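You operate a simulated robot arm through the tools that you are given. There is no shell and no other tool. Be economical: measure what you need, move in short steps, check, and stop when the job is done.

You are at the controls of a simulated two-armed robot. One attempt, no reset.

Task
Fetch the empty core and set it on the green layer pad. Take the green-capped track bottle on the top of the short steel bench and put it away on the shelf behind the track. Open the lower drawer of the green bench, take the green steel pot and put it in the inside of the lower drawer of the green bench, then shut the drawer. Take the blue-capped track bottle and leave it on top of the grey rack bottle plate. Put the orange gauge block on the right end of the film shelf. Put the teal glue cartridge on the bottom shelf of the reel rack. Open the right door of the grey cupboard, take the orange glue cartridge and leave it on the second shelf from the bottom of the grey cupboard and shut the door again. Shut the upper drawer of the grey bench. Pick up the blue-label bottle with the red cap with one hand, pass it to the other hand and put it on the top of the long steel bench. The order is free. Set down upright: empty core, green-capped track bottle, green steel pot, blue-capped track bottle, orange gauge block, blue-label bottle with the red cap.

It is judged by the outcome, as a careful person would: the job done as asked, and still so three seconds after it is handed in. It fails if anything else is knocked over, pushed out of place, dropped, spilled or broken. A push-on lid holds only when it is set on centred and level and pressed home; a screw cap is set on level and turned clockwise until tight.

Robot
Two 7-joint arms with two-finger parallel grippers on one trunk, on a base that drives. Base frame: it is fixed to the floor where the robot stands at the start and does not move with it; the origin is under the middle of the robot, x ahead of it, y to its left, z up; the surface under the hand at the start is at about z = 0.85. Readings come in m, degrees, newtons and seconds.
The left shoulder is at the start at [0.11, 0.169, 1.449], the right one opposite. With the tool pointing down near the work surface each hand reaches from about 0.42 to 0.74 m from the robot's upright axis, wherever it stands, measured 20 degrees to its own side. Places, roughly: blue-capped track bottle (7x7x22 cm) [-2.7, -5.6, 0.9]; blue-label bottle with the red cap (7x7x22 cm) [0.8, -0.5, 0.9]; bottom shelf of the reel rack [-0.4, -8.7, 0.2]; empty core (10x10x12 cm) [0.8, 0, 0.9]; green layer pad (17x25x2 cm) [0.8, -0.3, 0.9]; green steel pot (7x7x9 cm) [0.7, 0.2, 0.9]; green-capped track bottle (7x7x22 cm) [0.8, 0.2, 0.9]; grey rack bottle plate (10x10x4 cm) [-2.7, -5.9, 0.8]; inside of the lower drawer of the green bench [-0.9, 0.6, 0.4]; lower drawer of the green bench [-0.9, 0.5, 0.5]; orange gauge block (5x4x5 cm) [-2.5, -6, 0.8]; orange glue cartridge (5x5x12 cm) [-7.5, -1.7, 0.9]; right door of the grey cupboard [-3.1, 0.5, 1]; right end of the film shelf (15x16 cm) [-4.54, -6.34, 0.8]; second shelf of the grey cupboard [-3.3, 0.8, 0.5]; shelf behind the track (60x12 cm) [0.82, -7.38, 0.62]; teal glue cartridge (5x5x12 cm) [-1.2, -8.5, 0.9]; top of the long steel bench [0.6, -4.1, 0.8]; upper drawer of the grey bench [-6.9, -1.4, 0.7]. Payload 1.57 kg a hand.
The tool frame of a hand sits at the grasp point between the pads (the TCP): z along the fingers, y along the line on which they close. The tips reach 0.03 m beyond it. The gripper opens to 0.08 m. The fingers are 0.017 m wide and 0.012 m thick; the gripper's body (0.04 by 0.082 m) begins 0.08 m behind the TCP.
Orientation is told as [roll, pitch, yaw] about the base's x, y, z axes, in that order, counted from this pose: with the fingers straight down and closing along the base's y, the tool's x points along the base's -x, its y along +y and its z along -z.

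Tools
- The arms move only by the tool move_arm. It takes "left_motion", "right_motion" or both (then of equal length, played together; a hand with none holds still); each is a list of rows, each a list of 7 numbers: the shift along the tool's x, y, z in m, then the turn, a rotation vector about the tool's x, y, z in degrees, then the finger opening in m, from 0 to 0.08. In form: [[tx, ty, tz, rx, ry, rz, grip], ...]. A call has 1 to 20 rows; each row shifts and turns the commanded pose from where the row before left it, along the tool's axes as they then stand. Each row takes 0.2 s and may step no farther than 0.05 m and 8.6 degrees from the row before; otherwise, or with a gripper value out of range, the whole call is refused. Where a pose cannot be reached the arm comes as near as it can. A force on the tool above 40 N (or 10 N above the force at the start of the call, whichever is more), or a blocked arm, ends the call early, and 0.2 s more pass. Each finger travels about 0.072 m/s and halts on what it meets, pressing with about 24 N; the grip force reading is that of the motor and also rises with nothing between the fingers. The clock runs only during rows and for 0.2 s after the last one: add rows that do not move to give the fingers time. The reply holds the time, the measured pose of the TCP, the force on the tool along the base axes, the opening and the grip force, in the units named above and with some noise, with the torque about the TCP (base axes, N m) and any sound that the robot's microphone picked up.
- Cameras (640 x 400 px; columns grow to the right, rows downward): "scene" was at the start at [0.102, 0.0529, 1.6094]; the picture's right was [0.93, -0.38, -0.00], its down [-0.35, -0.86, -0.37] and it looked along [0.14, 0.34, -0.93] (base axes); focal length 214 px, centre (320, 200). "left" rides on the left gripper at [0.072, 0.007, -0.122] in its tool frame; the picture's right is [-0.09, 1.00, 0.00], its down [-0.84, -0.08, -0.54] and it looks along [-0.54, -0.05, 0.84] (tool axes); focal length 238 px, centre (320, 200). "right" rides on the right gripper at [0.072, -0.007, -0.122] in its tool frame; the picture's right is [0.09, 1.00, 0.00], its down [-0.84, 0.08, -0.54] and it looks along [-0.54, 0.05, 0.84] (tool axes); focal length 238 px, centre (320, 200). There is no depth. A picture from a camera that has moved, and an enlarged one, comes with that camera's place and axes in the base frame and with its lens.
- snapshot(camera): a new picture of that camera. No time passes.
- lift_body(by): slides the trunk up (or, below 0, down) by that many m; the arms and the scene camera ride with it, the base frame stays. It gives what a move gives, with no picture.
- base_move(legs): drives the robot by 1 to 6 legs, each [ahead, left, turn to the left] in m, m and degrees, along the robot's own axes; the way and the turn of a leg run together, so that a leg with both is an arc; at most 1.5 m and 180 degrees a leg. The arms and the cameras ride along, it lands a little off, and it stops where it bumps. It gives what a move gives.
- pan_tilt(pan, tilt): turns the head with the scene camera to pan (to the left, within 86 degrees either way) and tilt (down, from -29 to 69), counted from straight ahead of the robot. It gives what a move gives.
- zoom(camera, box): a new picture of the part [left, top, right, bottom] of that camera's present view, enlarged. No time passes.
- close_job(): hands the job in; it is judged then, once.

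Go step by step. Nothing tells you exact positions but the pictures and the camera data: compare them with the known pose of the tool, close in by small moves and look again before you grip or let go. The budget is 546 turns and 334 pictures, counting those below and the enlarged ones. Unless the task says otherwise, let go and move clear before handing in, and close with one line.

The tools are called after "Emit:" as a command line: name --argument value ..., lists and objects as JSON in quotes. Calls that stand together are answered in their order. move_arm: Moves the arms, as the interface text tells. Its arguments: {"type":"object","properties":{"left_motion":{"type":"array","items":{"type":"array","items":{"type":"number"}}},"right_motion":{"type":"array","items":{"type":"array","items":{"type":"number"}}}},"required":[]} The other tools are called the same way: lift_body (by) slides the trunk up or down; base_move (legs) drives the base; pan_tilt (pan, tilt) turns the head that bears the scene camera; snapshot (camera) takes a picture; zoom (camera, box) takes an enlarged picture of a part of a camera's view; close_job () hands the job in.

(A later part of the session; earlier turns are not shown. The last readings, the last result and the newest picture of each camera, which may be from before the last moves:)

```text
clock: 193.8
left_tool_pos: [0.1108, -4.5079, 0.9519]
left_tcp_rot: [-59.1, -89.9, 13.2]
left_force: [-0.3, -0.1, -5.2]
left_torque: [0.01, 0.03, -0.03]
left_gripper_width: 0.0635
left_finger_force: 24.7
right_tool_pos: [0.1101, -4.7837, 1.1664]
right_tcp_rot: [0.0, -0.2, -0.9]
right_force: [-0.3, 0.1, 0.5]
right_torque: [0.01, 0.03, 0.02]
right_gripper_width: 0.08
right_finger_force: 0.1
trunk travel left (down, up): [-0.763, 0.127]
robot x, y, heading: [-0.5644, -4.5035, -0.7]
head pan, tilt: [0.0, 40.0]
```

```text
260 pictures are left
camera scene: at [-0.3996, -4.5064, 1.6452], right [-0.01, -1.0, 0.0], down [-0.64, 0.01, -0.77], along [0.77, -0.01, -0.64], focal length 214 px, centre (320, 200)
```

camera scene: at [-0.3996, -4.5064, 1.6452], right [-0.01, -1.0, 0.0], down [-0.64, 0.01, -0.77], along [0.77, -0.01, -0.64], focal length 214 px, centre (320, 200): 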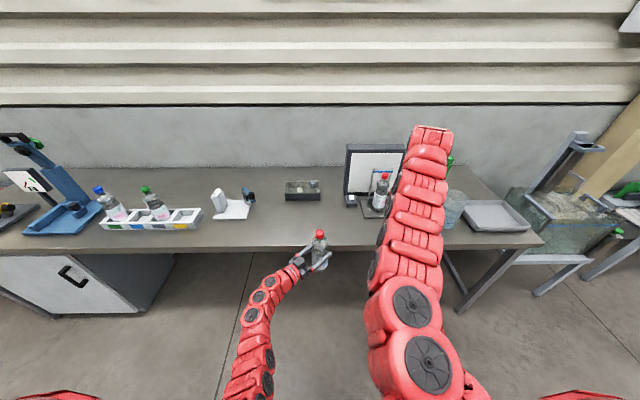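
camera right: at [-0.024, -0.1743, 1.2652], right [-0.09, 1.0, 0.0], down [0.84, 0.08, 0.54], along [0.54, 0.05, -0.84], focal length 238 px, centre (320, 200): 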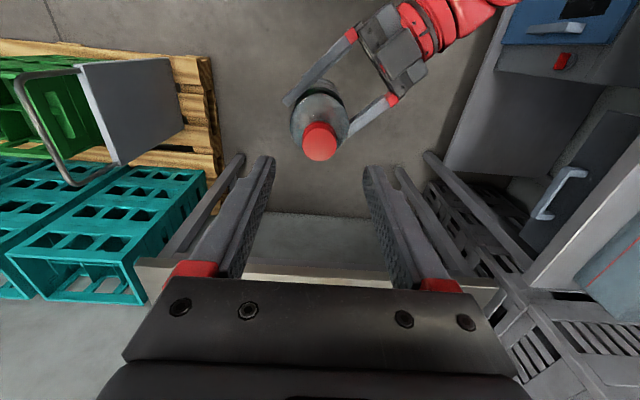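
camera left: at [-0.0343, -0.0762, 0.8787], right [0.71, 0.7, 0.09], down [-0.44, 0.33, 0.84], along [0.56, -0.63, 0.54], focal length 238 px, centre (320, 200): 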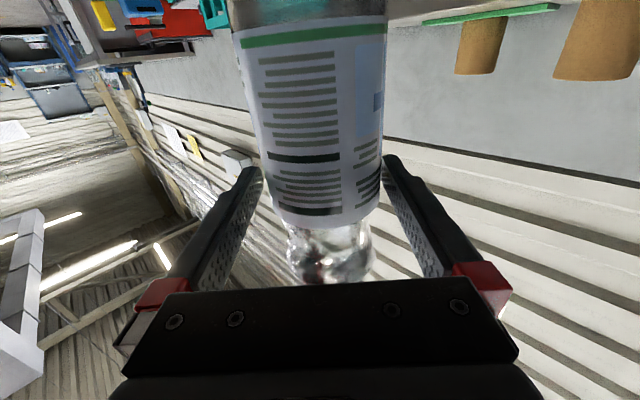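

The surface ahead is bare. I'll raise the trunk a touch, drive in 0.25 m, then look.

Emit:
lift_body --by 0.06

Emit:
base_move --legs '[[0.26, 0, 0.7]]'

Emit:
snapshot --camera "scene"

Emit:
snapshot --camera "right"

Emit:
snapshot --camera "left"

```text
clock: 194.8
left_tool_pos: [0.1117, -4.5093, 1.0109]
left_tcp_rot: [-55.5, -89.9, 9.7]
left_force: [-0.2, 0.1, -4.8]
left_torque: [0.01, 0.03, 0.0]
left_gripper_width: 0.0632
left_finger_force: 23.9
right_tool_pos: [0.1096, -4.7831, 1.2268]
right_tcp_rot: [0.0, -0.2, -1.0]
right_force: [-0.8, 0.5, 1.1]
right_torque: [-0.02, -0.01, 0.01]
right_gripper_width: 0.0804
right_finger_force: 0.1
trunk travel left (down, up): [-0.823, 0.067]
robot x, y, heading: [-0.5665, -4.5041, -0.6]
head pan, tilt: [0.0, 40.0]
```

```text
clock: 196.7
left_tool_pos: [0.3756, -4.505, 1.0117]
left_tcp_rot: [-91.8, -90.0, 46.4]
left_force: [0.6, 0.1, -4.5]
left_torque: [0.05, -0.02, 0.01]
left_gripper_width: 0.0636
left_finger_force: 23.9
right_tool_pos: [0.3764, -4.7803, 1.2277]
right_tcp_rot: [0.0, -0.4, -0.4]
right_force: [0.3, -0.2, 0.2]
right_torque: [0.0, 0.01, 0.0]
right_gripper_width: 0.0798
right_finger_force: 0.0
trunk travel left (down, up): [-0.823, 0.067]
robot x, y, heading: [-0.299, -4.5063, -0.2]
head pan, tilt: [0.0, 40.0]
```

```text
259 pictures are left
camera scene: at [-0.1352, -4.5071, 1.7053], right [0.0, -1.0, 0.0], down [-0.64, 0.0, -0.77], along [0.77, 0.0, -0.64], focal length 214 px, centre (320, 200)
```

scene: 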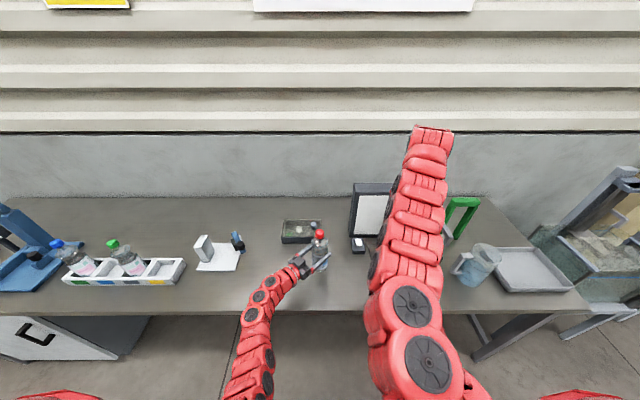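

```text
258 pictures are left
camera right: at [0.3047, -4.7861, 1.3481], right [-0.08, 1.0, 0.0], down [0.83, 0.07, 0.55], along [0.54, 0.05, -0.84], focal length 238 px, centre (320, 200)
```

right: 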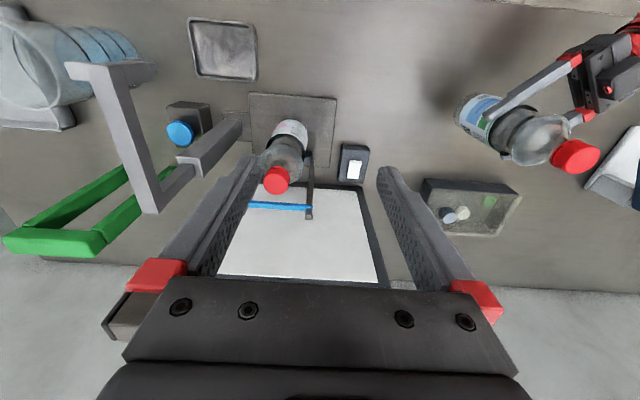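

```text
257 pictures are left
camera left: at [0.2962, -4.4139, 0.9391], right [0.71, 0.7, 0.09], down [-0.44, 0.33, 0.84], along [0.56, -0.63, 0.54], focal length 238 px, centre (320, 200)
```

left: 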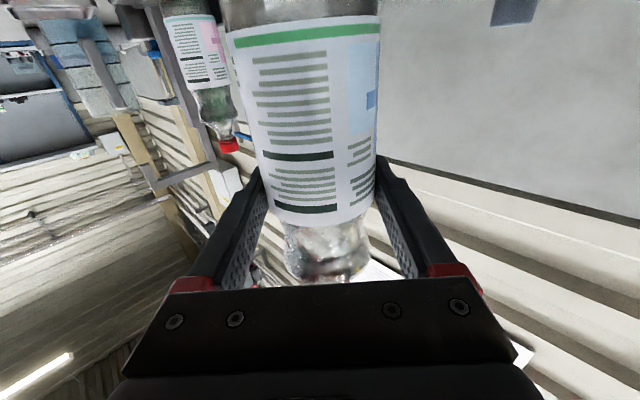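

The spot beneath the bottle is bare. I'll lower it with the arm, since the left tool's x axis points down.

Emit:
move_arm --left_motion '[[0.02, 0, 0, 0, 0, 0, 0.05], [0.02, 0, 0, 0, 0, 0, 0.05], [0.005, 0, 0, 0, 0, 0, 0.05], [0.005, 0, 0, 0, 0, 0, 0.05], [0.005, 0, 0, 0, 0, 0, 0.05]]'

Emit:
snapshot --camera "right"

```text
clock: 197.9
left_tool_pos: [0.3779, -4.5047, 0.9564]
left_tcp_rot: [-2.2, -89.9, -43.1]
left_force: [0.7, 0.9, -5.5]
left_torque: [0.02, 0.02, -0.02]
left_gripper_width: 0.0635
left_finger_force: 23.9
right_tool_pos: [0.3789, -4.78, 1.2259]
right_tcp_rot: [0.1, -0.2, -0.4]
right_force: [-0.5, 0.1, -0.1]
right_torque: [-0.01, -0.02, -0.01]
right_gripper_width: 0.08
right_finger_force: 0.0
trunk travel left (down, up): [-0.823, 0.067]
robot x, y, heading: [-0.3016, -4.5074, -0.5]
head pan, tilt: [0.0, 40.0]
```

```text
256 pictures are left
camera right: at [0.3061, -4.786, 1.3473], right [-0.08, 1.0, 0.0], down [0.84, 0.07, 0.54], along [0.54, 0.05, -0.84], focal length 238 px, centre (320, 200)
```

right: 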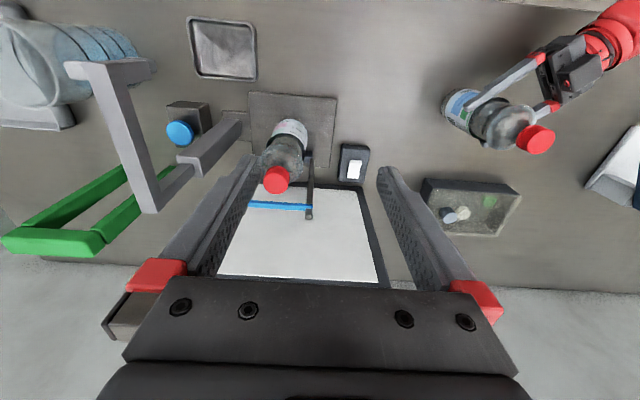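

Emit:
move_arm --left_motion '[[0.004, 0, 0, 0, 0, 0, 0.05], [0.004, 0, 0, 0, 0, 0, 0.05], [0.004, 0, 0, 0, 0, 0, 0.05], [0, 0, 0, 0, 0, 0, 0.05]]'

```text
clock: 198.9
left_tool_pos: [0.3751, -4.5049, 0.9474]
left_tcp_rot: [143.8, -89.7, 170.9]
left_force: [2.1, 0.8, 26.2]
left_torque: [3.02, 2.87, -0.2]
left_gripper_width: 0.0633
left_finger_force: 24.1
right_tool_pos: [0.3751, -4.7798, 1.2286]
right_tcp_rot: [0.0, -0.3, -0.3]
right_force: [1.0, 0.1, 0.6]
right_torque: [0.01, 0.02, -0.01]
right_gripper_width: 0.08
right_finger_force: 0.0
trunk travel left (down, up): [-0.823, 0.067]
robot x, y, heading: [-0.3046, -4.5083, 0.0]
head pan, tilt: [0.0, 40.0]
```

The torque shows the hand's rear camera is touching the bench rather than the bottle base. I'll raise 3 mm and look at the gap.

Emit:
move_arm --left_motion '[[-0.006, 0, 0, 0, 0, 0, 0.05], [0, 0, 0, 0, 0, 0, 0.05]]'

Emit:
zoom --camera "scene" --box '[250, 200, 370, 320]'

Emit:
zoom --camera "right" --box '[400, 50, 600, 200]'

```text
clock: 199.5
left_tool_pos: [0.3762, -4.5039, 0.9492]
left_tcp_rot: [-29.5, -89.7, -15.9]
left_force: [0.3, 0.4, -5.0]
left_torque: [0.04, 0.02, 0.0]
left_gripper_width: 0.0635
left_finger_force: 24.1
right_tool_pos: [0.3786, -4.7796, 1.2258]
right_tcp_rot: [-0.1, -0.3, -0.5]
right_force: [0.0, 0.2, -0.3]
right_torque: [0.0, 0.01, 0.02]
right_gripper_width: 0.0799
right_finger_force: 0.0
trunk travel left (down, up): [-0.823, 0.067]
robot x, y, heading: [-0.3018, -4.508, -0.0]
head pan, tilt: [0.0, 40.0]
```

```text
3.33 times, centred on (310, 260) of scene
camera zoom: at [-0.1341, -4.5073, 1.7048], right [0.0, -1.0, 0.0], down [-0.64, 0.0, -0.77], along [0.77, 0.0, -0.64], focal length 715 px, centre (353, 0)
```

zoom: 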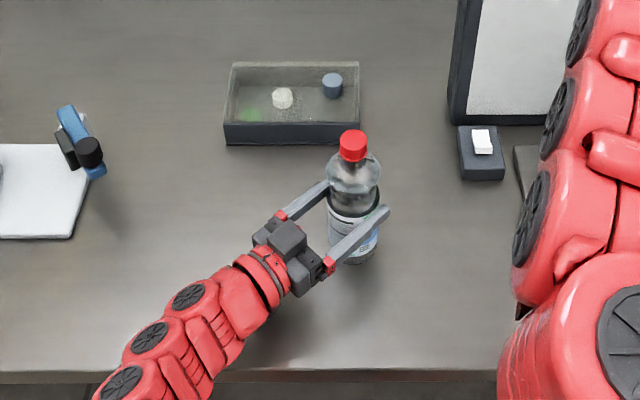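

```text
2.67 times, centred on (500, 125) of right
camera zoom: at [0.3056, -4.7863, 1.3473], right [-0.08, 1.0, 0.0], down [0.84, 0.07, 0.55], along [0.54, 0.05, -0.84], focal length 636 px, centre (-160, 400)
```

zoom: 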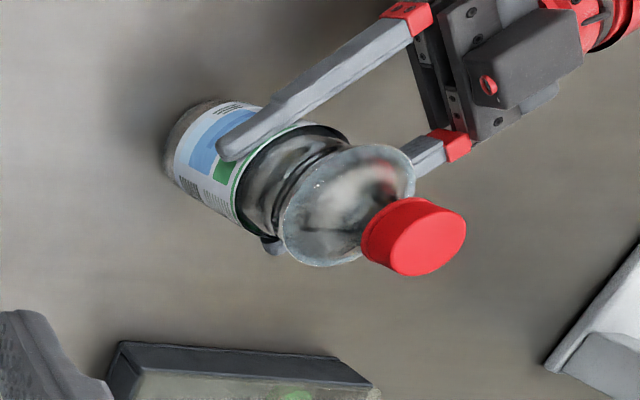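

The bottle overhangs nothing, so I can move it 7.5 cm closer to the bench edge. That puts the hand's rear past the edge before I lower it.

Emit:
move_arm --left_motion '[[-0.01, 0, 0, 0, 0, 0, 0.05], [0, 0, 0, 0, 0, 0, 0.05]]'

Emit:
base_move --legs '[[-0.072, 0, 0]]'

Emit:
move_arm --left_motion '[[0.006, 0, 0, 0, 0, 0, 0.05], [0.004, 0, 0, 0, 0, 0, 0.05], [0.003, 0, 0, 0, 0, 0, 0.05], [0, 0, 0, 0, 0, 0, 0.05]]'

Emit:
zoom --camera "scene" --box '[250, 220, 370, 340]'

```text
clock: 200.1
left_tool_pos: [0.3764, -4.505, 0.9596]
left_tcp_rot: [-44.3, -89.9, -0.9]
left_force: [0.1, -0.3, -5.2]
left_torque: [-0.02, 0.06, -0.01]
left_gripper_width: 0.0633
left_finger_force: 23.8
right_tool_pos: [0.3792, -4.7792, 1.2271]
right_tcp_rot: [0.0, -0.1, -0.5]
right_force: [0.2, 1.2, -0.4]
right_torque: [0.01, 0.01, 0.02]
right_gripper_width: 0.0802
right_finger_force: 0.0
trunk travel left (down, up): [-0.823, 0.067]
robot x, y, heading: [-0.3035, -4.5061, -0.3]
head pan, tilt: [0.0, 40.0]
```

```text
clock: 201.1
left_tool_pos: [0.3076, -4.5041, 0.9581]
left_tcp_rot: [-47.9, -89.9, 2.4]
left_force: [0.7, 0.2, -5.9]
left_torque: [0.06, -0.01, -0.03]
left_gripper_width: 0.0634
left_finger_force: 24.2
right_tool_pos: [0.3098, -4.7798, 1.2253]
right_tcp_rot: [0.0, -0.2, -0.4]
right_force: [0.3, -0.6, 0.7]
right_torque: [0.02, 0.01, 0.02]
right_gripper_width: 0.0802
right_finger_force: 0.2
trunk travel left (down, up): [-0.823, 0.067]
robot x, y, heading: [-0.368, -4.5067, -0.4]
head pan, tilt: [0.0, 40.0]
```

```text
clock: 202.1
left_tool_pos: [0.3074, -4.5041, 0.9469]
left_tcp_rot: [-103.4, -89.9, 58.1]
left_force: [1.7, -0.5, -1.5]
left_torque: [-0.35, -0.22, 0.05]
left_gripper_width: 0.0635
left_finger_force: 24.3
right_tool_pos: [0.3083, -4.7795, 1.2265]
right_tcp_rot: [0.0, -0.2, -0.5]
right_force: [-0.1, 0.4, 0.0]
right_torque: [0.01, 0.02, 0.0]
right_gripper_width: 0.08
right_finger_force: 0.0
trunk travel left (down, up): [-0.823, 0.067]
robot x, y, heading: [-0.3698, -4.5062, -0.1]
head pan, tilt: [0.0, 40.0]
```

```text
3.33 times, centred on (310, 280) of scene
camera zoom: at [-0.2038, -4.5068, 1.7052], right [0.0, -1.0, 0.0], down [-0.64, 0.0, -0.77], along [0.77, 0.0, -0.64], focal length 715 px, centre (353, -67)
```

zoom: 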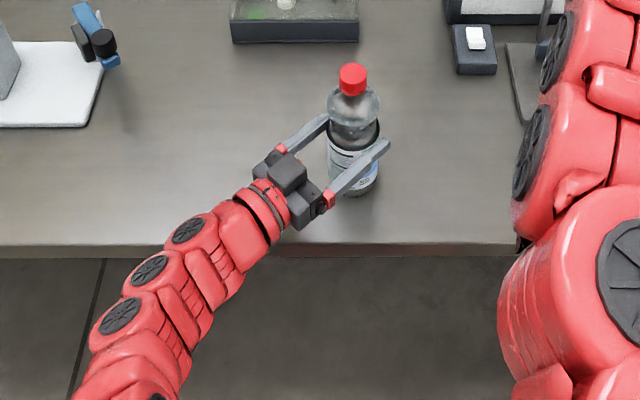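

Emit:
move_arm --left_motion '[[0.002, 0, 0, 0, 0, 0, 0.05], [0, 0, 0, 0, 0, 0, 0.05]]'

```text
clock: 202.7
left_tool_pos: [0.3072, -4.5048, 0.948]
left_tcp_rot: [169.1, -89.9, 145.6]
left_force: [4.5, 0.5, 11.3]
left_torque: [0.01, 0.02, 0.01]
left_gripper_width: 0.0635
left_finger_force: 23.7
right_tool_pos: [0.3066, -4.7789, 1.2285]
right_tcp_rot: [0.0, -0.3, -0.5]
right_force: [0.0, -0.3, 0.5]
right_torque: [0.02, 0.01, 0.0]
right_gripper_width: 0.0801
right_finger_force: 0.0
trunk travel left (down, up): [-0.823, 0.067]
robot x, y, heading: [-0.3715, -4.5083, -0.3]
head pan, tilt: [0.0, 40.0]
```

The bottle now rests flat on the bench with zero torque. I'll release and withdraw backwards.

Emit:
move_arm --left_motion '[[0, 0, 0, 0, 0, 0, 0.08], [0, 0, 0, 0, 0, 0, 0.08], [0, 0, -0.02, 0, 0, 0, 0.08], [0, 0, -0.03, 0, 0, 0, 0.08], [0, 0, -0.03, 0, 0, 0, 0.08], [0, 0, -0.015, 0, 0, 0, 0.08]]'

Emit:
base_move --legs '[[-0.2, 0, 0]]'

Emit:
snapshot --camera "scene"

```text
clock: 204.1
left_tool_pos: [0.2397, -4.4344, 0.9463]
left_tcp_rot: [-77.3, -89.9, 32.0]
left_force: [0.1, 0.5, -0.1]
left_torque: [-0.01, 0.0, 0.0]
left_gripper_width: 0.0802
left_finger_force: 0.1
right_tool_pos: [0.3077, -4.7799, 1.2261]
right_tcp_rot: [0.0, -0.3, -0.4]
right_force: [-0.2, 0.5, 0.1]
right_torque: [0.02, 0.0, 0.03]
right_gripper_width: 0.0802
right_finger_force: 0.1
trunk travel left (down, up): [-0.823, 0.067]
robot x, y, heading: [-0.3698, -4.5084, -0.4]
head pan, tilt: [0.0, 40.0]
```

```text
clock: 205.7
left_tool_pos: [0.0395, -4.4356, 0.9457]
left_tcp_rot: [-54.1, -89.9, 8.6]
left_force: [0.5, 0.4, 0.6]
left_torque: [-0.01, 0.03, -0.03]
left_gripper_width: 0.0802
left_finger_force: 0.1
right_tool_pos: [0.107, -4.7791, 1.2266]
right_tcp_rot: [0.0, -0.2, -0.5]
right_force: [-0.5, 0.1, -0.4]
right_torque: [0.0, 0.0, 0.01]
right_gripper_width: 0.08
right_finger_force: 0.0
trunk travel left (down, up): [-0.823, 0.067]
robot x, y, heading: [-0.576, -4.5052, -0.2]
head pan, tilt: [0.0, 40.0]
```

```text
252 pictures are left
camera scene: at [-0.4049, -4.5062, 1.705], right [-0.01, -1.0, 0.0], down [-0.64, 0.0, -0.77], along [0.77, 0.0, -0.64], focal length 214 px, centre (320, 200)
```

scene: 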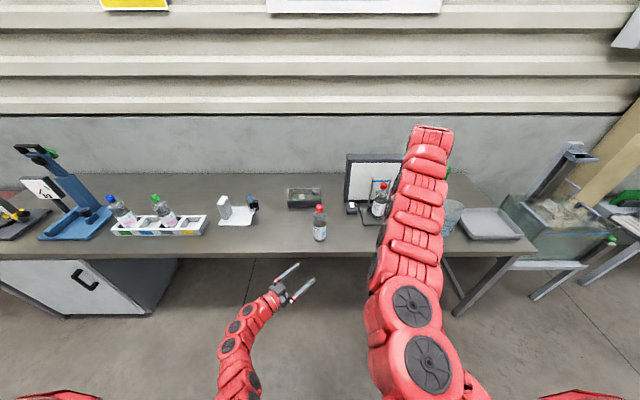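

The blue-label bottle stands on the long bench. I'll reset the left arm to tool-down and raise it, then drive back for the green-capped bottle.

Emit:
move_arm --left_motion '[[0, 0.035, 0, 0, 0, 0, 0.08], [0, 0.035, 0, 0, 0, 0, 0.08], [0, 0.035, 0, 0, 0, 0, 0.08], [0, 0.035, 0, 0, 0, 0, 0.08], [0, 0.035, 0, 0, 0, 0, 0.08], [0, 0, 0, -7.5, 0, 0, 0.08], [0, 0, 0, -7.5, 0, 0, 0.08], [0, 0, 0, -7.5, 0, 0, 0.08], [0, 0, 0, -7.5, 0, 0, 0.08], [0, 0, 0, -7.5, 0, 0, 0.08], [0, 0, 0, -7.5, 0, 0, 0.08]]'

Emit:
move_arm --left_motion '[[0, 0, 0, 0, 8.2, 0, 0.08], [0, 0, 0, 0, 8.2, 0, 0.08], [0, 0, 0, 0, 8.2, 0, 0.08], [0, 0, 0, 0, 8.2, 0, 0.08], [0, 0, 0, 0, 8.2, 0, 0.08], [0, 0, 0, 0, 8.2, 0, 0.08], [0, 0, 0, 0, 8.2, 0, 0.08], [0, 0, 0, 0, 8.2, 0, 0.08], [0, 0, 0, 0, 8.2, 0, 0.08], [0, 0, 0, 0, 8.2, 0, 0.08], [0, 0, 0, 0, 8, 0, 0.08], [0, 0.03, -0.04, 0, 0, 0, 0.08], [0, 0.03, -0.04, 0, 0, 0, 0.08], [0, 0.03, -0.04, 0, 0, 0, 0.08], [0, 0, -0.04, 0, 0, 0, 0.08], [0, 0, -0.04, 0, 0, 0, 0.08]]'

```text
clock: 208.1
left_tool_pos: [0.1405, -4.3392, 0.98]
left_tcp_rot: [-0.8, -89.9, 0.5]
left_force: [0.4, 0.1, 0.1]
left_torque: [-0.03, -0.01, -0.01]
left_gripper_width: 0.08
left_finger_force: 0.0
left hand out of reach, approached as far as the arm can: row 4, 5
right_tool_pos: [0.1063, -4.7806, 1.2284]
right_tcp_rot: [0.0, -0.2, -0.5]
right_force: [-0.5, -0.5, -0.3]
right_torque: [-0.02, 0.01, 0.01]
right_gripper_width: 0.08
right_finger_force: 0.1
trunk travel left (down, up): [-0.823, 0.067]
robot x, y, heading: [-0.5687, -4.507, -0.3]
head pan, tilt: [0.0, 40.0]
```

```text
clock: 211.5
left_tool_pos: [0.1427, -4.2524, 1.1798]
left_tcp_rot: [0.0, 0.0, -0.5]
left_force: [-0.4, 0.6, 1.4]
left_torque: [-0.04, -0.01, 0.0]
left_gripper_width: 0.08
left_finger_force: 0.0
right_tool_pos: [0.1063, -4.7803, 1.2277]
right_tcp_rot: [0.0, -0.4, -0.5]
right_force: [0.2, -0.4, 0.8]
right_torque: [0.04, 0.02, -0.01]
right_gripper_width: 0.0799
right_finger_force: 0.0
trunk travel left (down, up): [-0.823, 0.067]
robot x, y, heading: [-0.5704, -4.5036, -0.3]
head pan, tilt: [0.0, 40.0]
```

Emit:
base_move --legs '[[0, 1.5, 0], [0, 1.5, 0], [0, 1.42, 0]]'

Emit:
snapshot --camera "scene"

```text
clock: 232.7
left_tool_pos: [0.2998, 0.1436, 1.1788]
left_tcp_rot: [0.1, 0.0, -2.4]
left_force: [0.5, 0.8, -0.3]
left_torque: [-0.05, -0.01, -0.01]
left_gripper_width: 0.0802
left_finger_force: 0.0
right_tool_pos: [0.2444, -0.3838, 1.2272]
right_tcp_rot: [0.0, -0.3, -2.4]
right_force: [0.4, -0.8, -0.4]
right_torque: [0.03, -0.01, 0.0]
right_gripper_width: 0.0801
right_finger_force: 0.0
trunk travel left (down, up): [-0.823, 0.067]
robot x, y, heading: [-0.4255, -0.0899, -2.6]
head pan, tilt: [0.0, 40.0]
```

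```text
251 pictures are left
camera scene: at [-0.2578, -0.0927, 1.7052], right [-0.04, -1.0, 0.0], down [-0.64, 0.03, -0.77], along [0.77, -0.03, -0.64], focal length 214 px, centre (320, 200)
```

scene: 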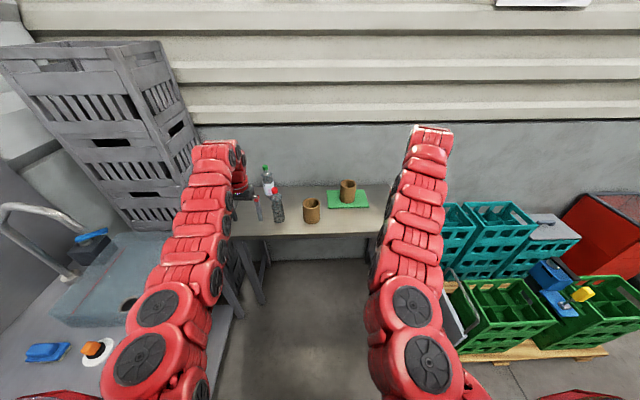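

Emit:
base_move --legs '[[0, 0, 2.5], [0.47, 0, 0]]'

Emit:
snapshot --camera "left"

```text
clock: 235.9
left_tool_pos: [0.768, 0.1801, 1.1787]
left_tcp_rot: [0.0, 0.0, 0.1]
left_force: [-0.8, -0.7, -0.4]
left_torque: [0.01, -0.03, -0.07]
left_gripper_width: 0.08
left_finger_force: 0.0
right_tool_pos: [0.7369, -0.3503, 1.2277]
right_tcp_rot: [0.1, -0.3, 0.3]
right_force: [0.0, -0.7, 0.4]
right_torque: [-0.01, 0.03, 0.03]
right_gripper_width: 0.0804
right_finger_force: 0.0
trunk travel left (down, up): [-0.823, 0.067]
robot x, y, heading: [0.058, -0.0847, 0.5]
head pan, tilt: [0.0, 40.0]
```

```text
250 pictures are left
camera left: at [0.6969, 0.1857, 1.3002], right [0.09, 1.0, 0.0], down [0.84, -0.07, 0.54], along [0.54, -0.05, -0.84], focal length 238 px, centre (320, 200)
```

left: 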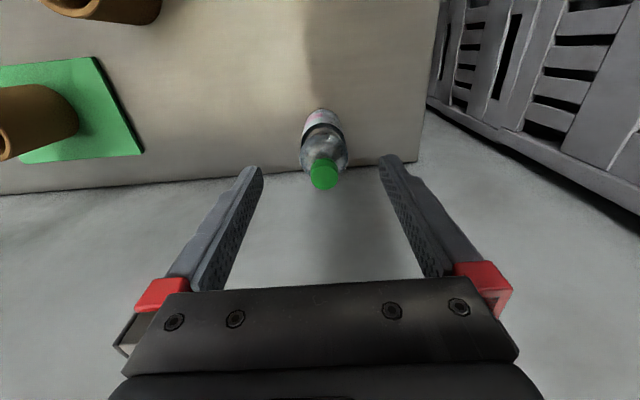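

The green cap is at about (0.818, 0.178). I'll step forward and descend above it.

Emit:
base_move --legs '[[0.048, 0, -0.4]]'

Emit:
move_arm --left_motion '[[0, 0, 0.03, 0, 0, 0, 0.08], [0, 0, 0.03, 0, 0, 0, 0.08]]'

Emit:
snapshot --camera "left"

```text
clock: 236.8
left_tool_pos: [0.8098, 0.177, 1.1831]
left_tcp_rot: [0.0, -0.3, 0.0]
left_force: [-0.2, 0.3, 1.0]
left_torque: [0.01, -0.03, -0.01]
left_gripper_width: 0.0801
left_finger_force: 0.0
right_tool_pos: [0.7774, -0.3545, 1.2306]
right_tcp_rot: [-0.1, -0.6, -0.2]
right_force: [-0.9, 0.0, 1.4]
right_torque: [0.0, -0.07, 0.02]
right_gripper_width: 0.08
right_finger_force: 0.0
trunk travel left (down, up): [-0.823, 0.067]
robot x, y, heading: [0.1033, -0.0824, 0.1]
head pan, tilt: [0.0, 40.0]
```

```text
clock: 237.4
left_tool_pos: [0.8149, 0.1774, 1.119]
left_tcp_rot: [0.0, 0.0, -0.1]
left_force: [0.7, -0.1, 0.0]
left_torque: [-0.01, -0.02, 0.02]
left_gripper_width: 0.0802
left_finger_force: 0.1
right_tool_pos: [0.7816, -0.3528, 1.2282]
right_tcp_rot: [0.0, -0.3, -0.2]
right_force: [0.5, -0.5, 0.2]
right_torque: [-0.02, 0.0, 0.0]
right_gripper_width: 0.0799
right_finger_force: 0.1
trunk travel left (down, up): [-0.823, 0.067]
robot x, y, heading: [0.1063, -0.0833, -0.1]
head pan, tilt: [0.0, 40.0]
```

```text
249 pictures are left
camera left: at [0.7443, 0.1834, 1.2407], right [0.09, 1.0, 0.0], down [0.84, -0.08, 0.54], along [0.54, -0.05, -0.84], focal length 238 px, centre (320, 200)
```

left: 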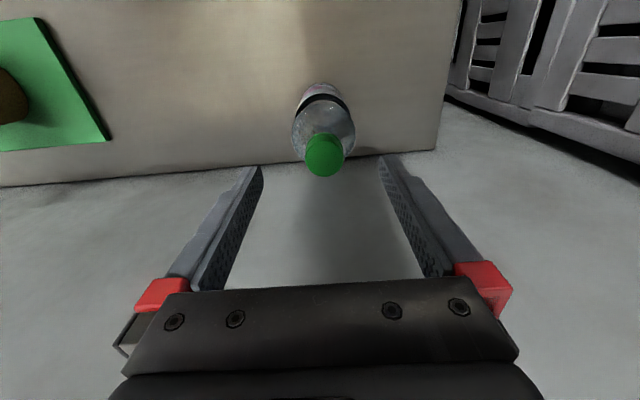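

Emit:
move_arm --left_motion '[[-0.002, 0.001, 0.03, 0, 0, 0, 0.08], [-0.001, 0.001, 0.033, 0, 0, 0, 0.08], [0, 0, 0, 0, 0, 0, 0.0], [0, 0, 0, 0, 0, 0, 0.0], [0, 0, 0, 0, 0, 0, 0.0], [0, 0, 0, 0, 0, 0, 0.0], [0, 0, 0, 0, 0, 0, 0.0]]'

Emit:
snapshot --camera "left"

```text
clock: 239.0
left_tool_pos: [0.8194, 0.1792, 1.057]
left_tcp_rot: [0.0, 0.0, -0.1]
left_force: [-0.6, 1.3, 2.0]
left_torque: [0.18, -0.35, 0.05]
left_gripper_width: 0.0304
left_finger_force: 23.5
right_tool_pos: [0.7842, -0.3526, 1.2283]
right_tcp_rot: [-0.1, -0.3, -0.2]
right_force: [-0.6, 0.6, -0.7]
right_torque: [0.0, -0.03, -0.02]
right_gripper_width: 0.0799
right_finger_force: 0.0
trunk travel left (down, up): [-0.823, 0.067]
robot x, y, heading: [0.1056, -0.0825, -0.2]
head pan, tilt: [0.0, 40.0]
```

```text
248 pictures are left
camera left: at [0.7477, 0.1853, 1.1778], right [0.09, 1.0, 0.0], down [0.84, -0.08, 0.54], along [0.54, -0.05, -0.84], focal length 238 px, centre (320, 200)
```

left: 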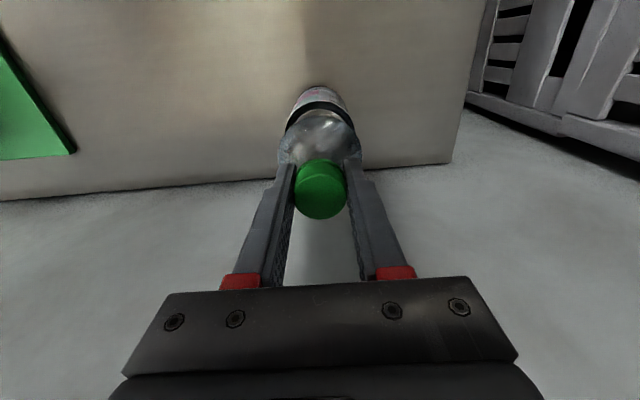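

The cap is gripped. I'll lift, shift slightly left so I pass clear of the other red-capped bottle, then back out.

Emit:
move_arm --left_motion '[[0, 0, -0.03, 0, 0, 0, 0], [0, 0, -0.035, 0, 0, 0, 0], [0, 0, -0.035, 0, 0, 0, 0]]'

Emit:
lift_body --by 0.05

Emit:
snapshot --camera "left"

Emit:
snapshot --camera "scene"

```text
clock: 239.8
left_tool_pos: [0.8212, 0.1781, 1.1566]
left_tcp_rot: [0.1, 0.1, -0.1]
left_force: [0.1, 0.5, -5.5]
left_torque: [-0.01, -0.01, 0.01]
left_gripper_width: 0.0303
left_finger_force: 23.7
right_tool_pos: [0.7841, -0.3537, 1.2266]
right_tcp_rot: [-0.1, -0.2, -0.1]
right_force: [0.2, 0.3, -1.1]
right_torque: [0.0, 0.0, 0.02]
right_gripper_width: 0.0801
right_finger_force: 0.0
trunk travel left (down, up): [-0.823, 0.067]
robot x, y, heading: [0.1062, -0.0834, -0.1]
head pan, tilt: [0.0, 40.0]
```

```text
clock: 240.7
left_tool_pos: [0.8218, 0.1786, 1.2053]
left_tcp_rot: [0.0, 0.1, 0.0]
left_force: [0.2, 0.7, -5.1]
left_torque: [0.01, 0.0, -0.01]
left_gripper_width: 0.0308
left_finger_force: 24.1
right_tool_pos: [0.7844, -0.3535, 1.2769]
right_tcp_rot: [0.0, -0.2, -0.2]
right_force: [0.0, 0.0, 0.5]
right_torque: [-0.01, 0.01, 0.0]
right_gripper_width: 0.0801
right_finger_force: 0.0
trunk travel left (down, up): [-0.873, 0.017]
robot x, y, heading: [0.102, -0.0838, -0.3]
head pan, tilt: [0.0, 40.0]
```

```text
247 pictures are left
camera left: at [0.7507, 0.1849, 1.3269], right [0.09, 1.0, 0.0], down [0.84, -0.08, 0.54], along [0.54, -0.05, -0.84], focal length 238 px, centre (320, 200)
```

left: 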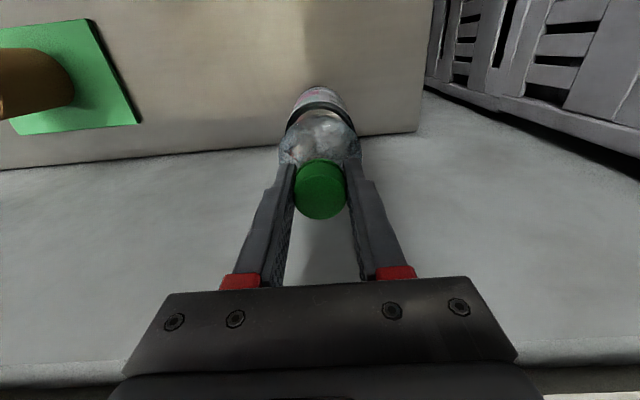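

```text
246 pictures are left
camera scene: at [0.2716, -0.0825, 1.755], right [0.0, -1.0, 0.0], down [-0.64, 0.0, -0.77], along [0.77, 0.0, -0.64], focal length 214 px, centre (320, 200)
```

scene: 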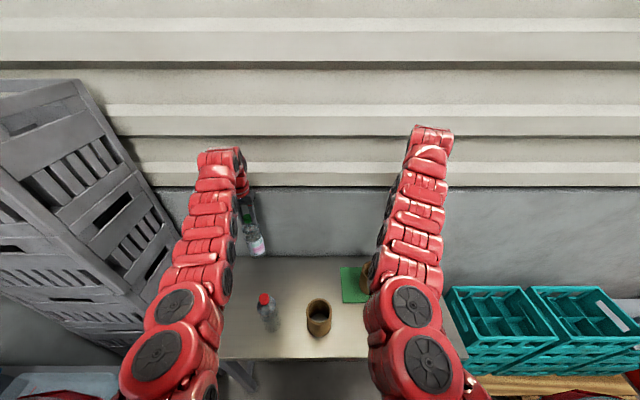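

Emit:
base_move --legs '[[0, 0.05, 0], [-0.65, 0, 0]]'

Emit:
pan_tilt --pan 0 --tilt 30

Emit:
snapshot --camera "scene"

```text
clock: 244.9
left_tool_pos: [0.1577, 0.23, 1.2055]
left_tcp_rot: [0.1, 0.1, 0.4]
left_force: [0.5, 0.5, -5.2]
left_torque: [-0.02, -0.03, -0.03]
left_gripper_width: 0.0303
left_finger_force: 24.2
right_tool_pos: [0.1263, -0.3005, 1.2755]
right_tcp_rot: [0.0, -0.2, 0.4]
right_force: [0.8, 0.3, -0.9]
right_torque: [-0.02, 0.01, -0.01]
right_gripper_width: 0.08
right_finger_force: 0.1
trunk travel left (down, up): [-0.873, 0.017]
robot x, y, heading: [-0.5552, -0.0403, 0.8]
head pan, tilt: [0.0, 40.0]
```

```text
clock: 245.7
left_tool_pos: [0.1562, 0.2318, 1.2064]
left_tcp_rot: [0.0, 0.1, 0.5]
left_force: [0.0, -0.6, -4.9]
left_torque: [-0.04, -0.03, 0.02]
left_gripper_width: 0.0305
left_finger_force: 24.3
right_tool_pos: [0.1247, -0.301, 1.2771]
right_tcp_rot: [-0.1, -0.3, 0.3]
right_force: [0.0, -0.2, 0.5]
right_torque: [-0.01, -0.01, -0.02]
right_gripper_width: 0.0799
right_finger_force: 0.0
trunk travel left (down, up): [-0.873, 0.017]
robot x, y, heading: [-0.5607, -0.0358, 0.6]
head pan, tilt: [0.0, 30.0]
```

```text
245 pictures are left
camera scene: at [-0.3862, -0.0357, 1.7704], right [0.01, -1.0, 0.0], down [-0.5, -0.01, -0.87], along [0.87, 0.01, -0.5], focal length 214 px, centre (320, 200)
```

scene: 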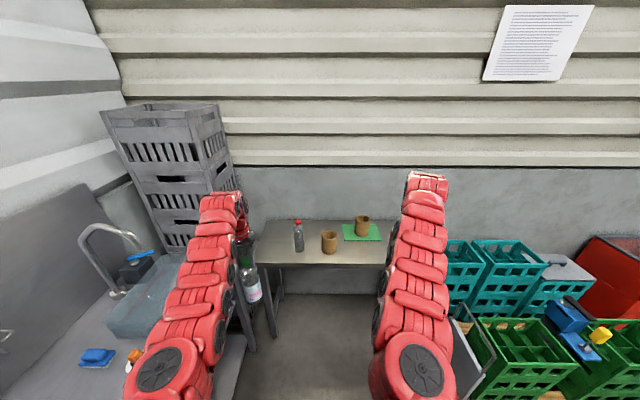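

All is in order. I'll turn to face -y and drive down the aisle toward the shelf behind the track.

Emit:
base_move --legs '[[-0.1, 0, 0], [0, 0, -90.5], [0, 0.12, 0], [1.5, 0, 0], [1.5, 0, 0], [1.5, 0, 0]]'

Emit:
snapshot --camera "scene"

```text
clock: 272.4
left_tool_pos: [-0.3652, -5.2413, 1.2068]
left_tcp_rot: [0.0, 0.1, -91.3]
left_force: [0.2, -0.7, -6.4]
left_torque: [0.05, 0.0, 0.0]
left_gripper_width: 0.0305
left_finger_force: 23.6
right_tool_pos: [-0.8956, -5.1921, 1.277]
right_tcp_rot: [0.1, -0.3, -91.5]
right_force: [0.2, 0.3, 0.5]
right_torque: [0.01, 0.01, -0.01]
right_gripper_width: 0.0801
right_finger_force: 0.0
trunk travel left (down, up): [-0.873, 0.017]
robot x, y, heading: [-0.6068, -4.522, -91.5]
head pan, tilt: [0.0, 30.0]
```

```text
244 pictures are left
camera scene: at [-0.6132, -4.6885, 1.7705], right [-1.0, 0.02, 0.0], down [0.01, 0.5, -0.87], along [-0.02, -0.87, -0.5], focal length 214 px, centre (320, 200)
```

scene: 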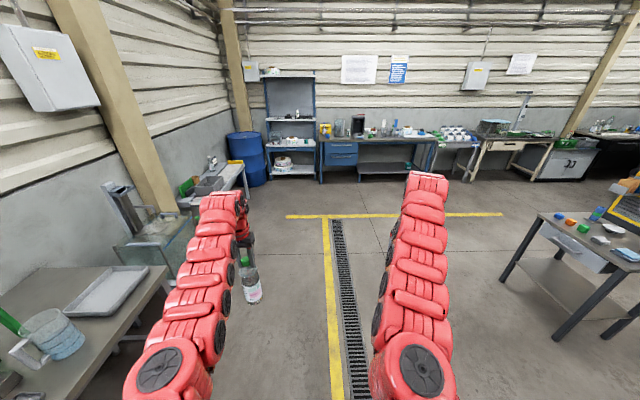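

The reel rack and the track bench by the left wall are ahead. I'll drive on and look left.

Emit:
base_move --legs '[[1.5, 0, 1], [1.0, 0, 0]]'

Emit:
pan_tilt --pan 70 --tilt 25

Emit:
snapshot --camera "scene"

```text
clock: 284.6
left_tool_pos: [-0.3701, -7.7219, 1.2058]
left_tcp_rot: [-0.1, 0.1, -90.6]
left_force: [-0.2, 0.6, -5.1]
left_torque: [0.0, 0.02, 0.01]
left_gripper_width: 0.0306
left_finger_force: 23.7
right_tool_pos: [-0.9017, -7.681, 1.2766]
right_tcp_rot: [-0.1, -0.3, -90.7]
right_force: [-0.6, -0.3, 0.0]
right_torque: [-0.02, 0.03, 0.0]
right_gripper_width: 0.0804
right_finger_force: 0.0
trunk travel left (down, up): [-0.873, 0.017]
robot x, y, heading: [-0.6257, -7.0029, -90.2]
head pan, tilt: [0.0, 30.0]
```

```text
clock: 286.0
left_tool_pos: [-0.3704, -7.7219, 1.2053]
left_tcp_rot: [-0.1, 0.2, -90.5]
left_force: [0.7, -1.8, -5.6]
left_torque: [0.02, -0.02, 0.01]
left_gripper_width: 0.0305
left_finger_force: 24.3
right_tool_pos: [-0.9026, -7.6812, 1.277]
right_tcp_rot: [-0.1, -0.2, -90.7]
right_force: [0.7, -0.2, 0.0]
right_torque: [0.04, 0.06, 0.02]
right_gripper_width: 0.0799
right_finger_force: 0.1
trunk travel left (down, up): [-0.873, 0.017]
robot x, y, heading: [-0.6262, -6.9999, -90.5]
head pan, tilt: [70.0, 25.0]
```

```text
243 pictures are left
camera scene: at [-0.5397, -7.1174, 1.7784], right [-0.35, -0.94, 0.0], down [-0.4, 0.15, -0.91], along [0.85, -0.32, -0.42], focal length 214 px, centre (320, 200)
```

scene: 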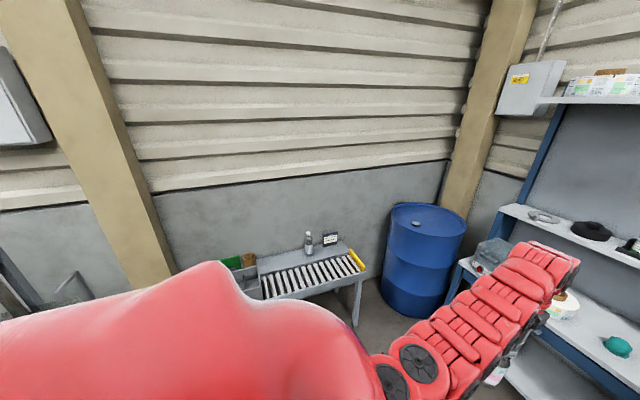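

The roller track has a shelf behind it with one bottle. I'll turn to face it.

Emit:
base_move --legs '[[0, 0, 90.4]]'

Emit:
pan_tilt --pan 0 --tilt 35

Emit:
snapshot --camera "scene"

```text
clock: 290.2
left_tool_pos: [0.0912, -6.7416, 1.2068]
left_tcp_rot: [0.1, 0.1, 0.0]
left_force: [-0.5, -1.7, -3.8]
left_torque: [-0.02, -0.02, -0.01]
left_gripper_width: 0.0306
left_finger_force: 24.0
right_tool_pos: [0.0533, -7.2741, 1.2777]
right_tcp_rot: [0.0, -0.3, -0.1]
right_force: [-0.2, -0.6, 0.3]
right_torque: [-0.03, -0.04, 0.0]
right_gripper_width: 0.0801
right_finger_force: 0.1
trunk travel left (down, up): [-0.873, 0.017]
robot x, y, heading: [-0.6267, -7.0044, -0.0]
head pan, tilt: [70.0, 25.0]
```

```text
clock: 291.7
left_tool_pos: [0.0899, -6.7409, 1.2063]
left_tcp_rot: [-0.1, 0.1, 0.0]
left_force: [-0.7, -0.9, -4.8]
left_torque: [-0.04, 0.0, -0.02]
left_gripper_width: 0.0306
left_finger_force: 24.0
right_tool_pos: [0.0551, -7.2729, 1.2785]
right_tcp_rot: [0.0, -0.4, 0.0]
right_force: [-0.3, -0.9, 0.0]
right_torque: [0.01, 0.05, 0.04]
right_gripper_width: 0.0798
right_finger_force: 0.1
trunk travel left (down, up): [-0.873, 0.017]
robot x, y, heading: [-0.6267, -7.0033, 0.2]
head pan, tilt: [0.0, 35.0]
```

```text
242 pictures are left
camera scene: at [-0.453, -7.0029, 1.7627], right [0.0, -1.0, 0.0], down [-0.58, 0.0, -0.82], along [0.82, 0.0, -0.58], focal length 214 px, centre (320, 200)
```

scene: 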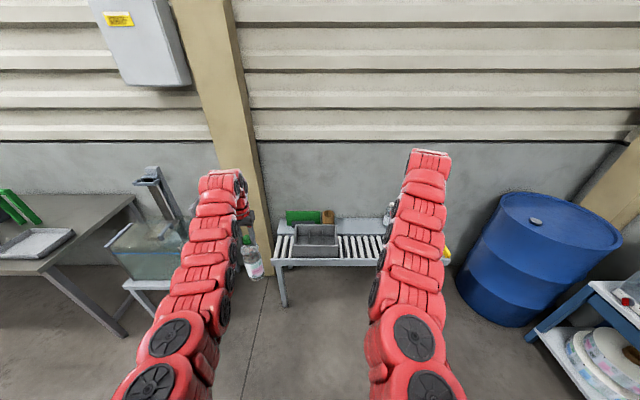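

Emit:
base_move --legs '[[0, -0.6, 0]]'

Emit:
snapshot --camera "scene"

Emit:
zoom --camera "scene" --box '[190, 160, 390, 300]'

```text
clock: 295.1
left_tool_pos: [0.0903, -7.3388, 1.2055]
left_tcp_rot: [-0.2, 0.1, 0.0]
left_force: [-0.4, 0.5, -4.6]
left_torque: [0.0, -0.04, -0.03]
left_gripper_width: 0.0303
left_finger_force: 23.9
right_tool_pos: [0.0543, -7.8701, 1.2787]
right_tcp_rot: [-0.1, -0.3, -0.2]
right_force: [0.3, -0.1, 0.6]
right_torque: [0.02, 0.02, 0.03]
right_gripper_width: 0.0799
right_finger_force: 0.1
trunk travel left (down, up): [-0.873, 0.017]
robot x, y, heading: [-0.6239, -7.5993, -0.2]
head pan, tilt: [0.0, 35.0]
```

```text
241 pictures are left
camera scene: at [-0.4557, -7.5991, 1.7626], right [0.0, -1.0, 0.0], down [-0.57, 0.0, -0.82], along [0.82, 0.0, -0.57], focal length 214 px, centre (320, 200)
```

scene: 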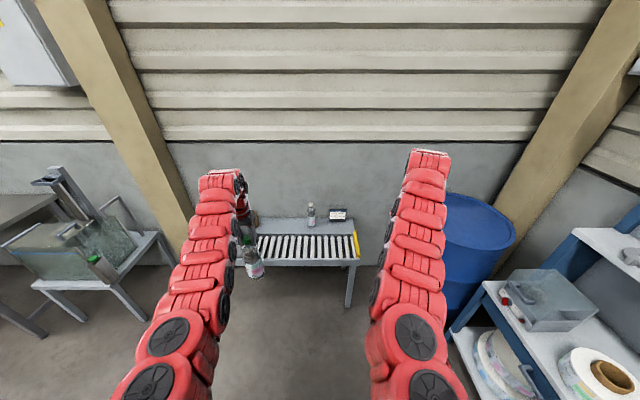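

```text
2.86 times, centred on (290, 230) of scene
camera zoom: at [-0.4557, -7.5991, 1.7626], right [0.0, -1.0, 0.0], down [-0.57, 0.0, -0.82], along [0.82, 0.0, -0.57], focal length 613 px, centre (406, 114)
```

zoom: 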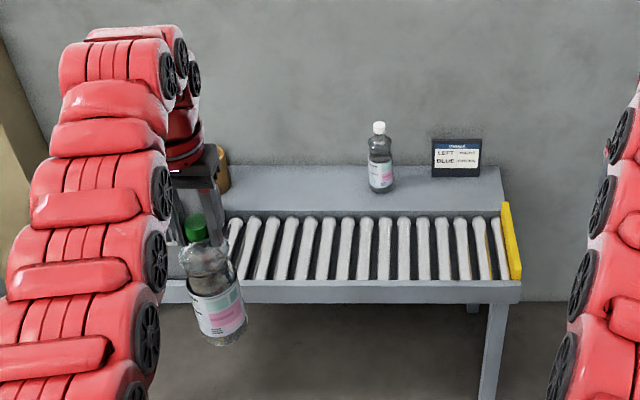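

Emit:
zoom --camera "scene" --box '[300, 195, 360, 235]'

Emit:
base_move --legs '[[0.4, 0.03, 0]]'

Emit:
snapshot --camera "scene"

Emit:
snapshot --camera "left"

```text
10.00 times, centred on (330, 215) of scene
camera zoom: at [-0.4557, -7.5991, 1.7626], right [0.0, -1.0, 0.0], down [-0.57, 0.0, -0.82], along [0.82, 0.0, -0.57], focal length 2145 px, centre (220, 50)
```

zoom: 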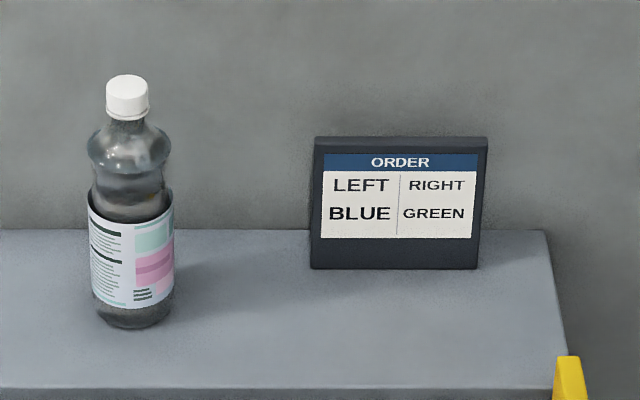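

```text
clock: 297.5
left_tool_pos: [0.4869, -7.3096, 1.2068]
left_tcp_rot: [-0.1, 0.1, -0.2]
left_force: [0.2, -0.9, -4.8]
left_torque: [0.01, 0.0, -0.02]
left_gripper_width: 0.0307
left_finger_force: 23.4
right_tool_pos: [0.4486, -7.8422, 1.2797]
right_tcp_rot: [0.0, -0.5, -0.3]
right_force: [-0.2, -0.5, 0.2]
right_torque: [0.0, -0.03, 0.0]
right_gripper_width: 0.0801
right_finger_force: 0.0
trunk travel left (down, up): [-0.873, 0.017]
robot x, y, heading: [-0.2284, -7.5709, -0.0]
head pan, tilt: [0.0, 35.0]
```

```text
238 pictures are left
camera scene: at [-0.0601, -7.5708, 1.7629], right [0.0, -1.0, 0.0], down [-0.57, 0.0, -0.82], along [0.82, 0.0, -0.57], focal length 214 px, centre (320, 200)
```

scene: 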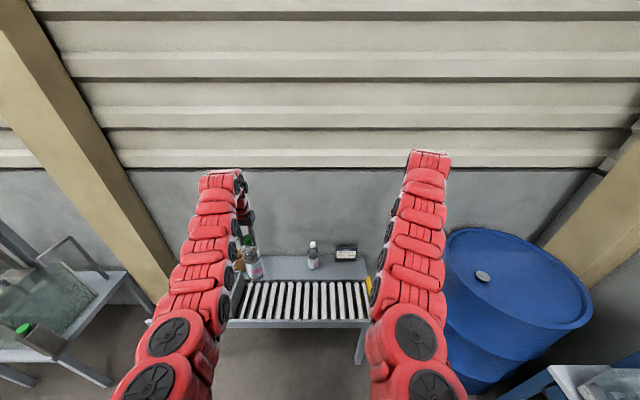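

```text
237 pictures are left
camera left: at [0.416, -7.3038, 1.3281], right [0.1, 1.0, 0.0], down [0.84, -0.08, 0.54], along [0.54, -0.05, -0.84], focal length 238 px, centre (320, 200)
```

left: 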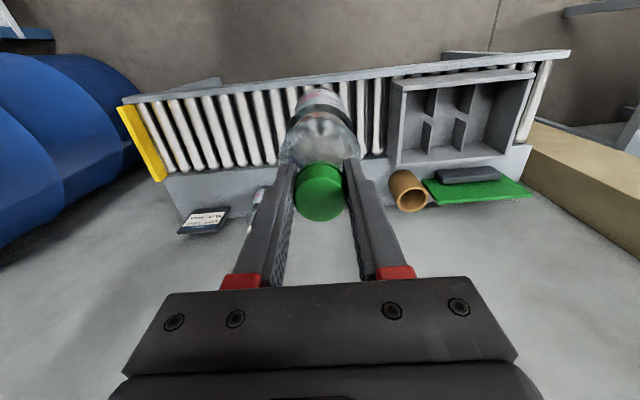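

The sign isn't part of my task. A free shelf spot is (0.815, -7.30). I'll drive forward to put the bottle above it.

Emit:
base_move --legs '[[0.325, 0.01, 0]]'

Emit:
lift_body --by -0.3

Emit:
snapshot --camera "left"

Emit:
snapshot --camera "scene"

```text
clock: 299.7
left_tool_pos: [0.8078, -7.301, 1.2072]
left_tcp_rot: [0.1, 0.2, -0.3]
left_force: [0.0, -0.4, -5.2]
left_torque: [-0.01, 0.02, 0.03]
left_gripper_width: 0.0306
left_finger_force: 23.8
right_tool_pos: [0.7707, -7.8328, 1.2789]
right_tcp_rot: [0.1, -0.5, -0.3]
right_force: [0.1, -0.5, -0.8]
right_torque: [0.01, -0.02, 0.01]
right_gripper_width: 0.0801
right_finger_force: 0.1
trunk travel left (down, up): [-0.873, 0.017]
robot x, y, heading: [0.0922, -7.5642, -0.1]
head pan, tilt: [0.0, 35.0]
```

```text
clock: 302.7
left_tool_pos: [0.8091, -7.3013, 0.9066]
left_tcp_rot: [0.0, 0.1, -0.3]
left_force: [-0.1, 0.3, -5.3]
left_torque: [0.01, 0.02, -0.02]
left_gripper_width: 0.0305
left_finger_force: 23.9
right_tool_pos: [0.7724, -7.8334, 0.9771]
right_tcp_rot: [0.0, -0.4, -0.4]
right_force: [-0.1, -0.3, 0.3]
right_torque: [-0.01, 0.03, -0.03]
right_gripper_width: 0.0801
right_finger_force: 0.1
trunk travel left (down, up): [-0.573, 0.317]
robot x, y, heading: [0.0938, -7.5609, -0.3]
head pan, tilt: [0.0, 35.0]
```

```text
236 pictures are left
camera left: at [0.7387, -7.2953, 1.0274], right [0.1, 1.0, 0.0], down [0.84, -0.08, 0.54], along [0.54, -0.05, -0.84], focal length 238 px, centre (320, 200)
```

left: 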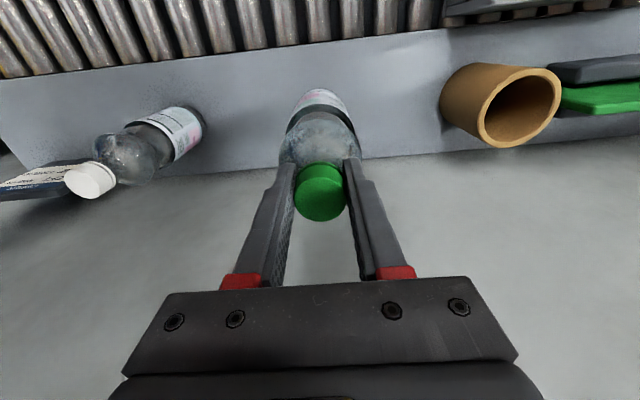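

```text
235 pictures are left
camera scene: at [0.2627, -7.5616, 1.4627], right [0.0, -1.0, 0.0], down [-0.57, 0.0, -0.82], along [0.82, 0.0, -0.57], focal length 214 px, centre (320, 200)
```

scene: 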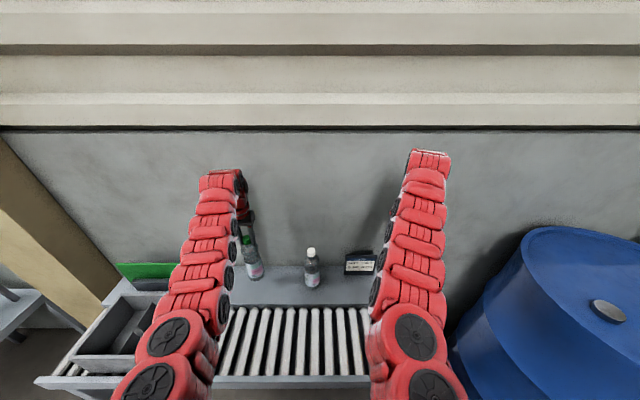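

The bottle is over the shelf with clear neighbours. I'll lower it.

Emit:
move_arm --left_motion '[[-0.005, 0, 0.02, 0, 0, 0, 0], [-0.004, 0, 0.02, 0, 0, 0, 0], [0, 0, 0.01, 0, 0, 0, 0], [0, 0, 0.005, 0, 0, 0, 0], [0, 0, 0.003, 0, 0, 0, 0], [0, 0, 0.003, 0, 0, 0, 0]]'

Emit:
snapshot --camera "left"

```text
clock: 304.1
left_tool_pos: [0.8161, -7.3018, 0.8445]
left_tcp_rot: [0.0, 0.2, -0.3]
left_force: [0.8, 0.3, -4.4]
left_torque: [0.02, 0.03, 0.03]
left_gripper_width: 0.0305
left_finger_force: 24.1
left hand out of reach, approached as far as the arm can: row 4
right_tool_pos: [0.7717, -7.8334, 0.9782]
right_tcp_rot: [0.1, -0.4, -0.4]
right_force: [0.2, -0.1, 0.7]
right_torque: [0.01, -0.01, -0.02]
right_gripper_width: 0.0801
right_finger_force: 0.1
trunk travel left (down, up): [-0.573, 0.317]
robot x, y, heading: [0.0902, -7.5636, -0.1]
head pan, tilt: [0.0, 35.0]
```

```text
234 pictures are left
camera left: at [0.7446, -7.2957, 0.9664], right [0.1, 1.0, 0.0], down [0.84, -0.08, 0.54], along [0.54, -0.05, -0.84], focal length 238 px, centre (320, 200)
```

left: 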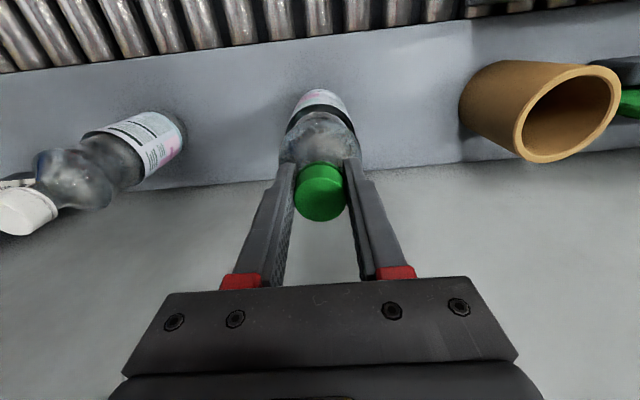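

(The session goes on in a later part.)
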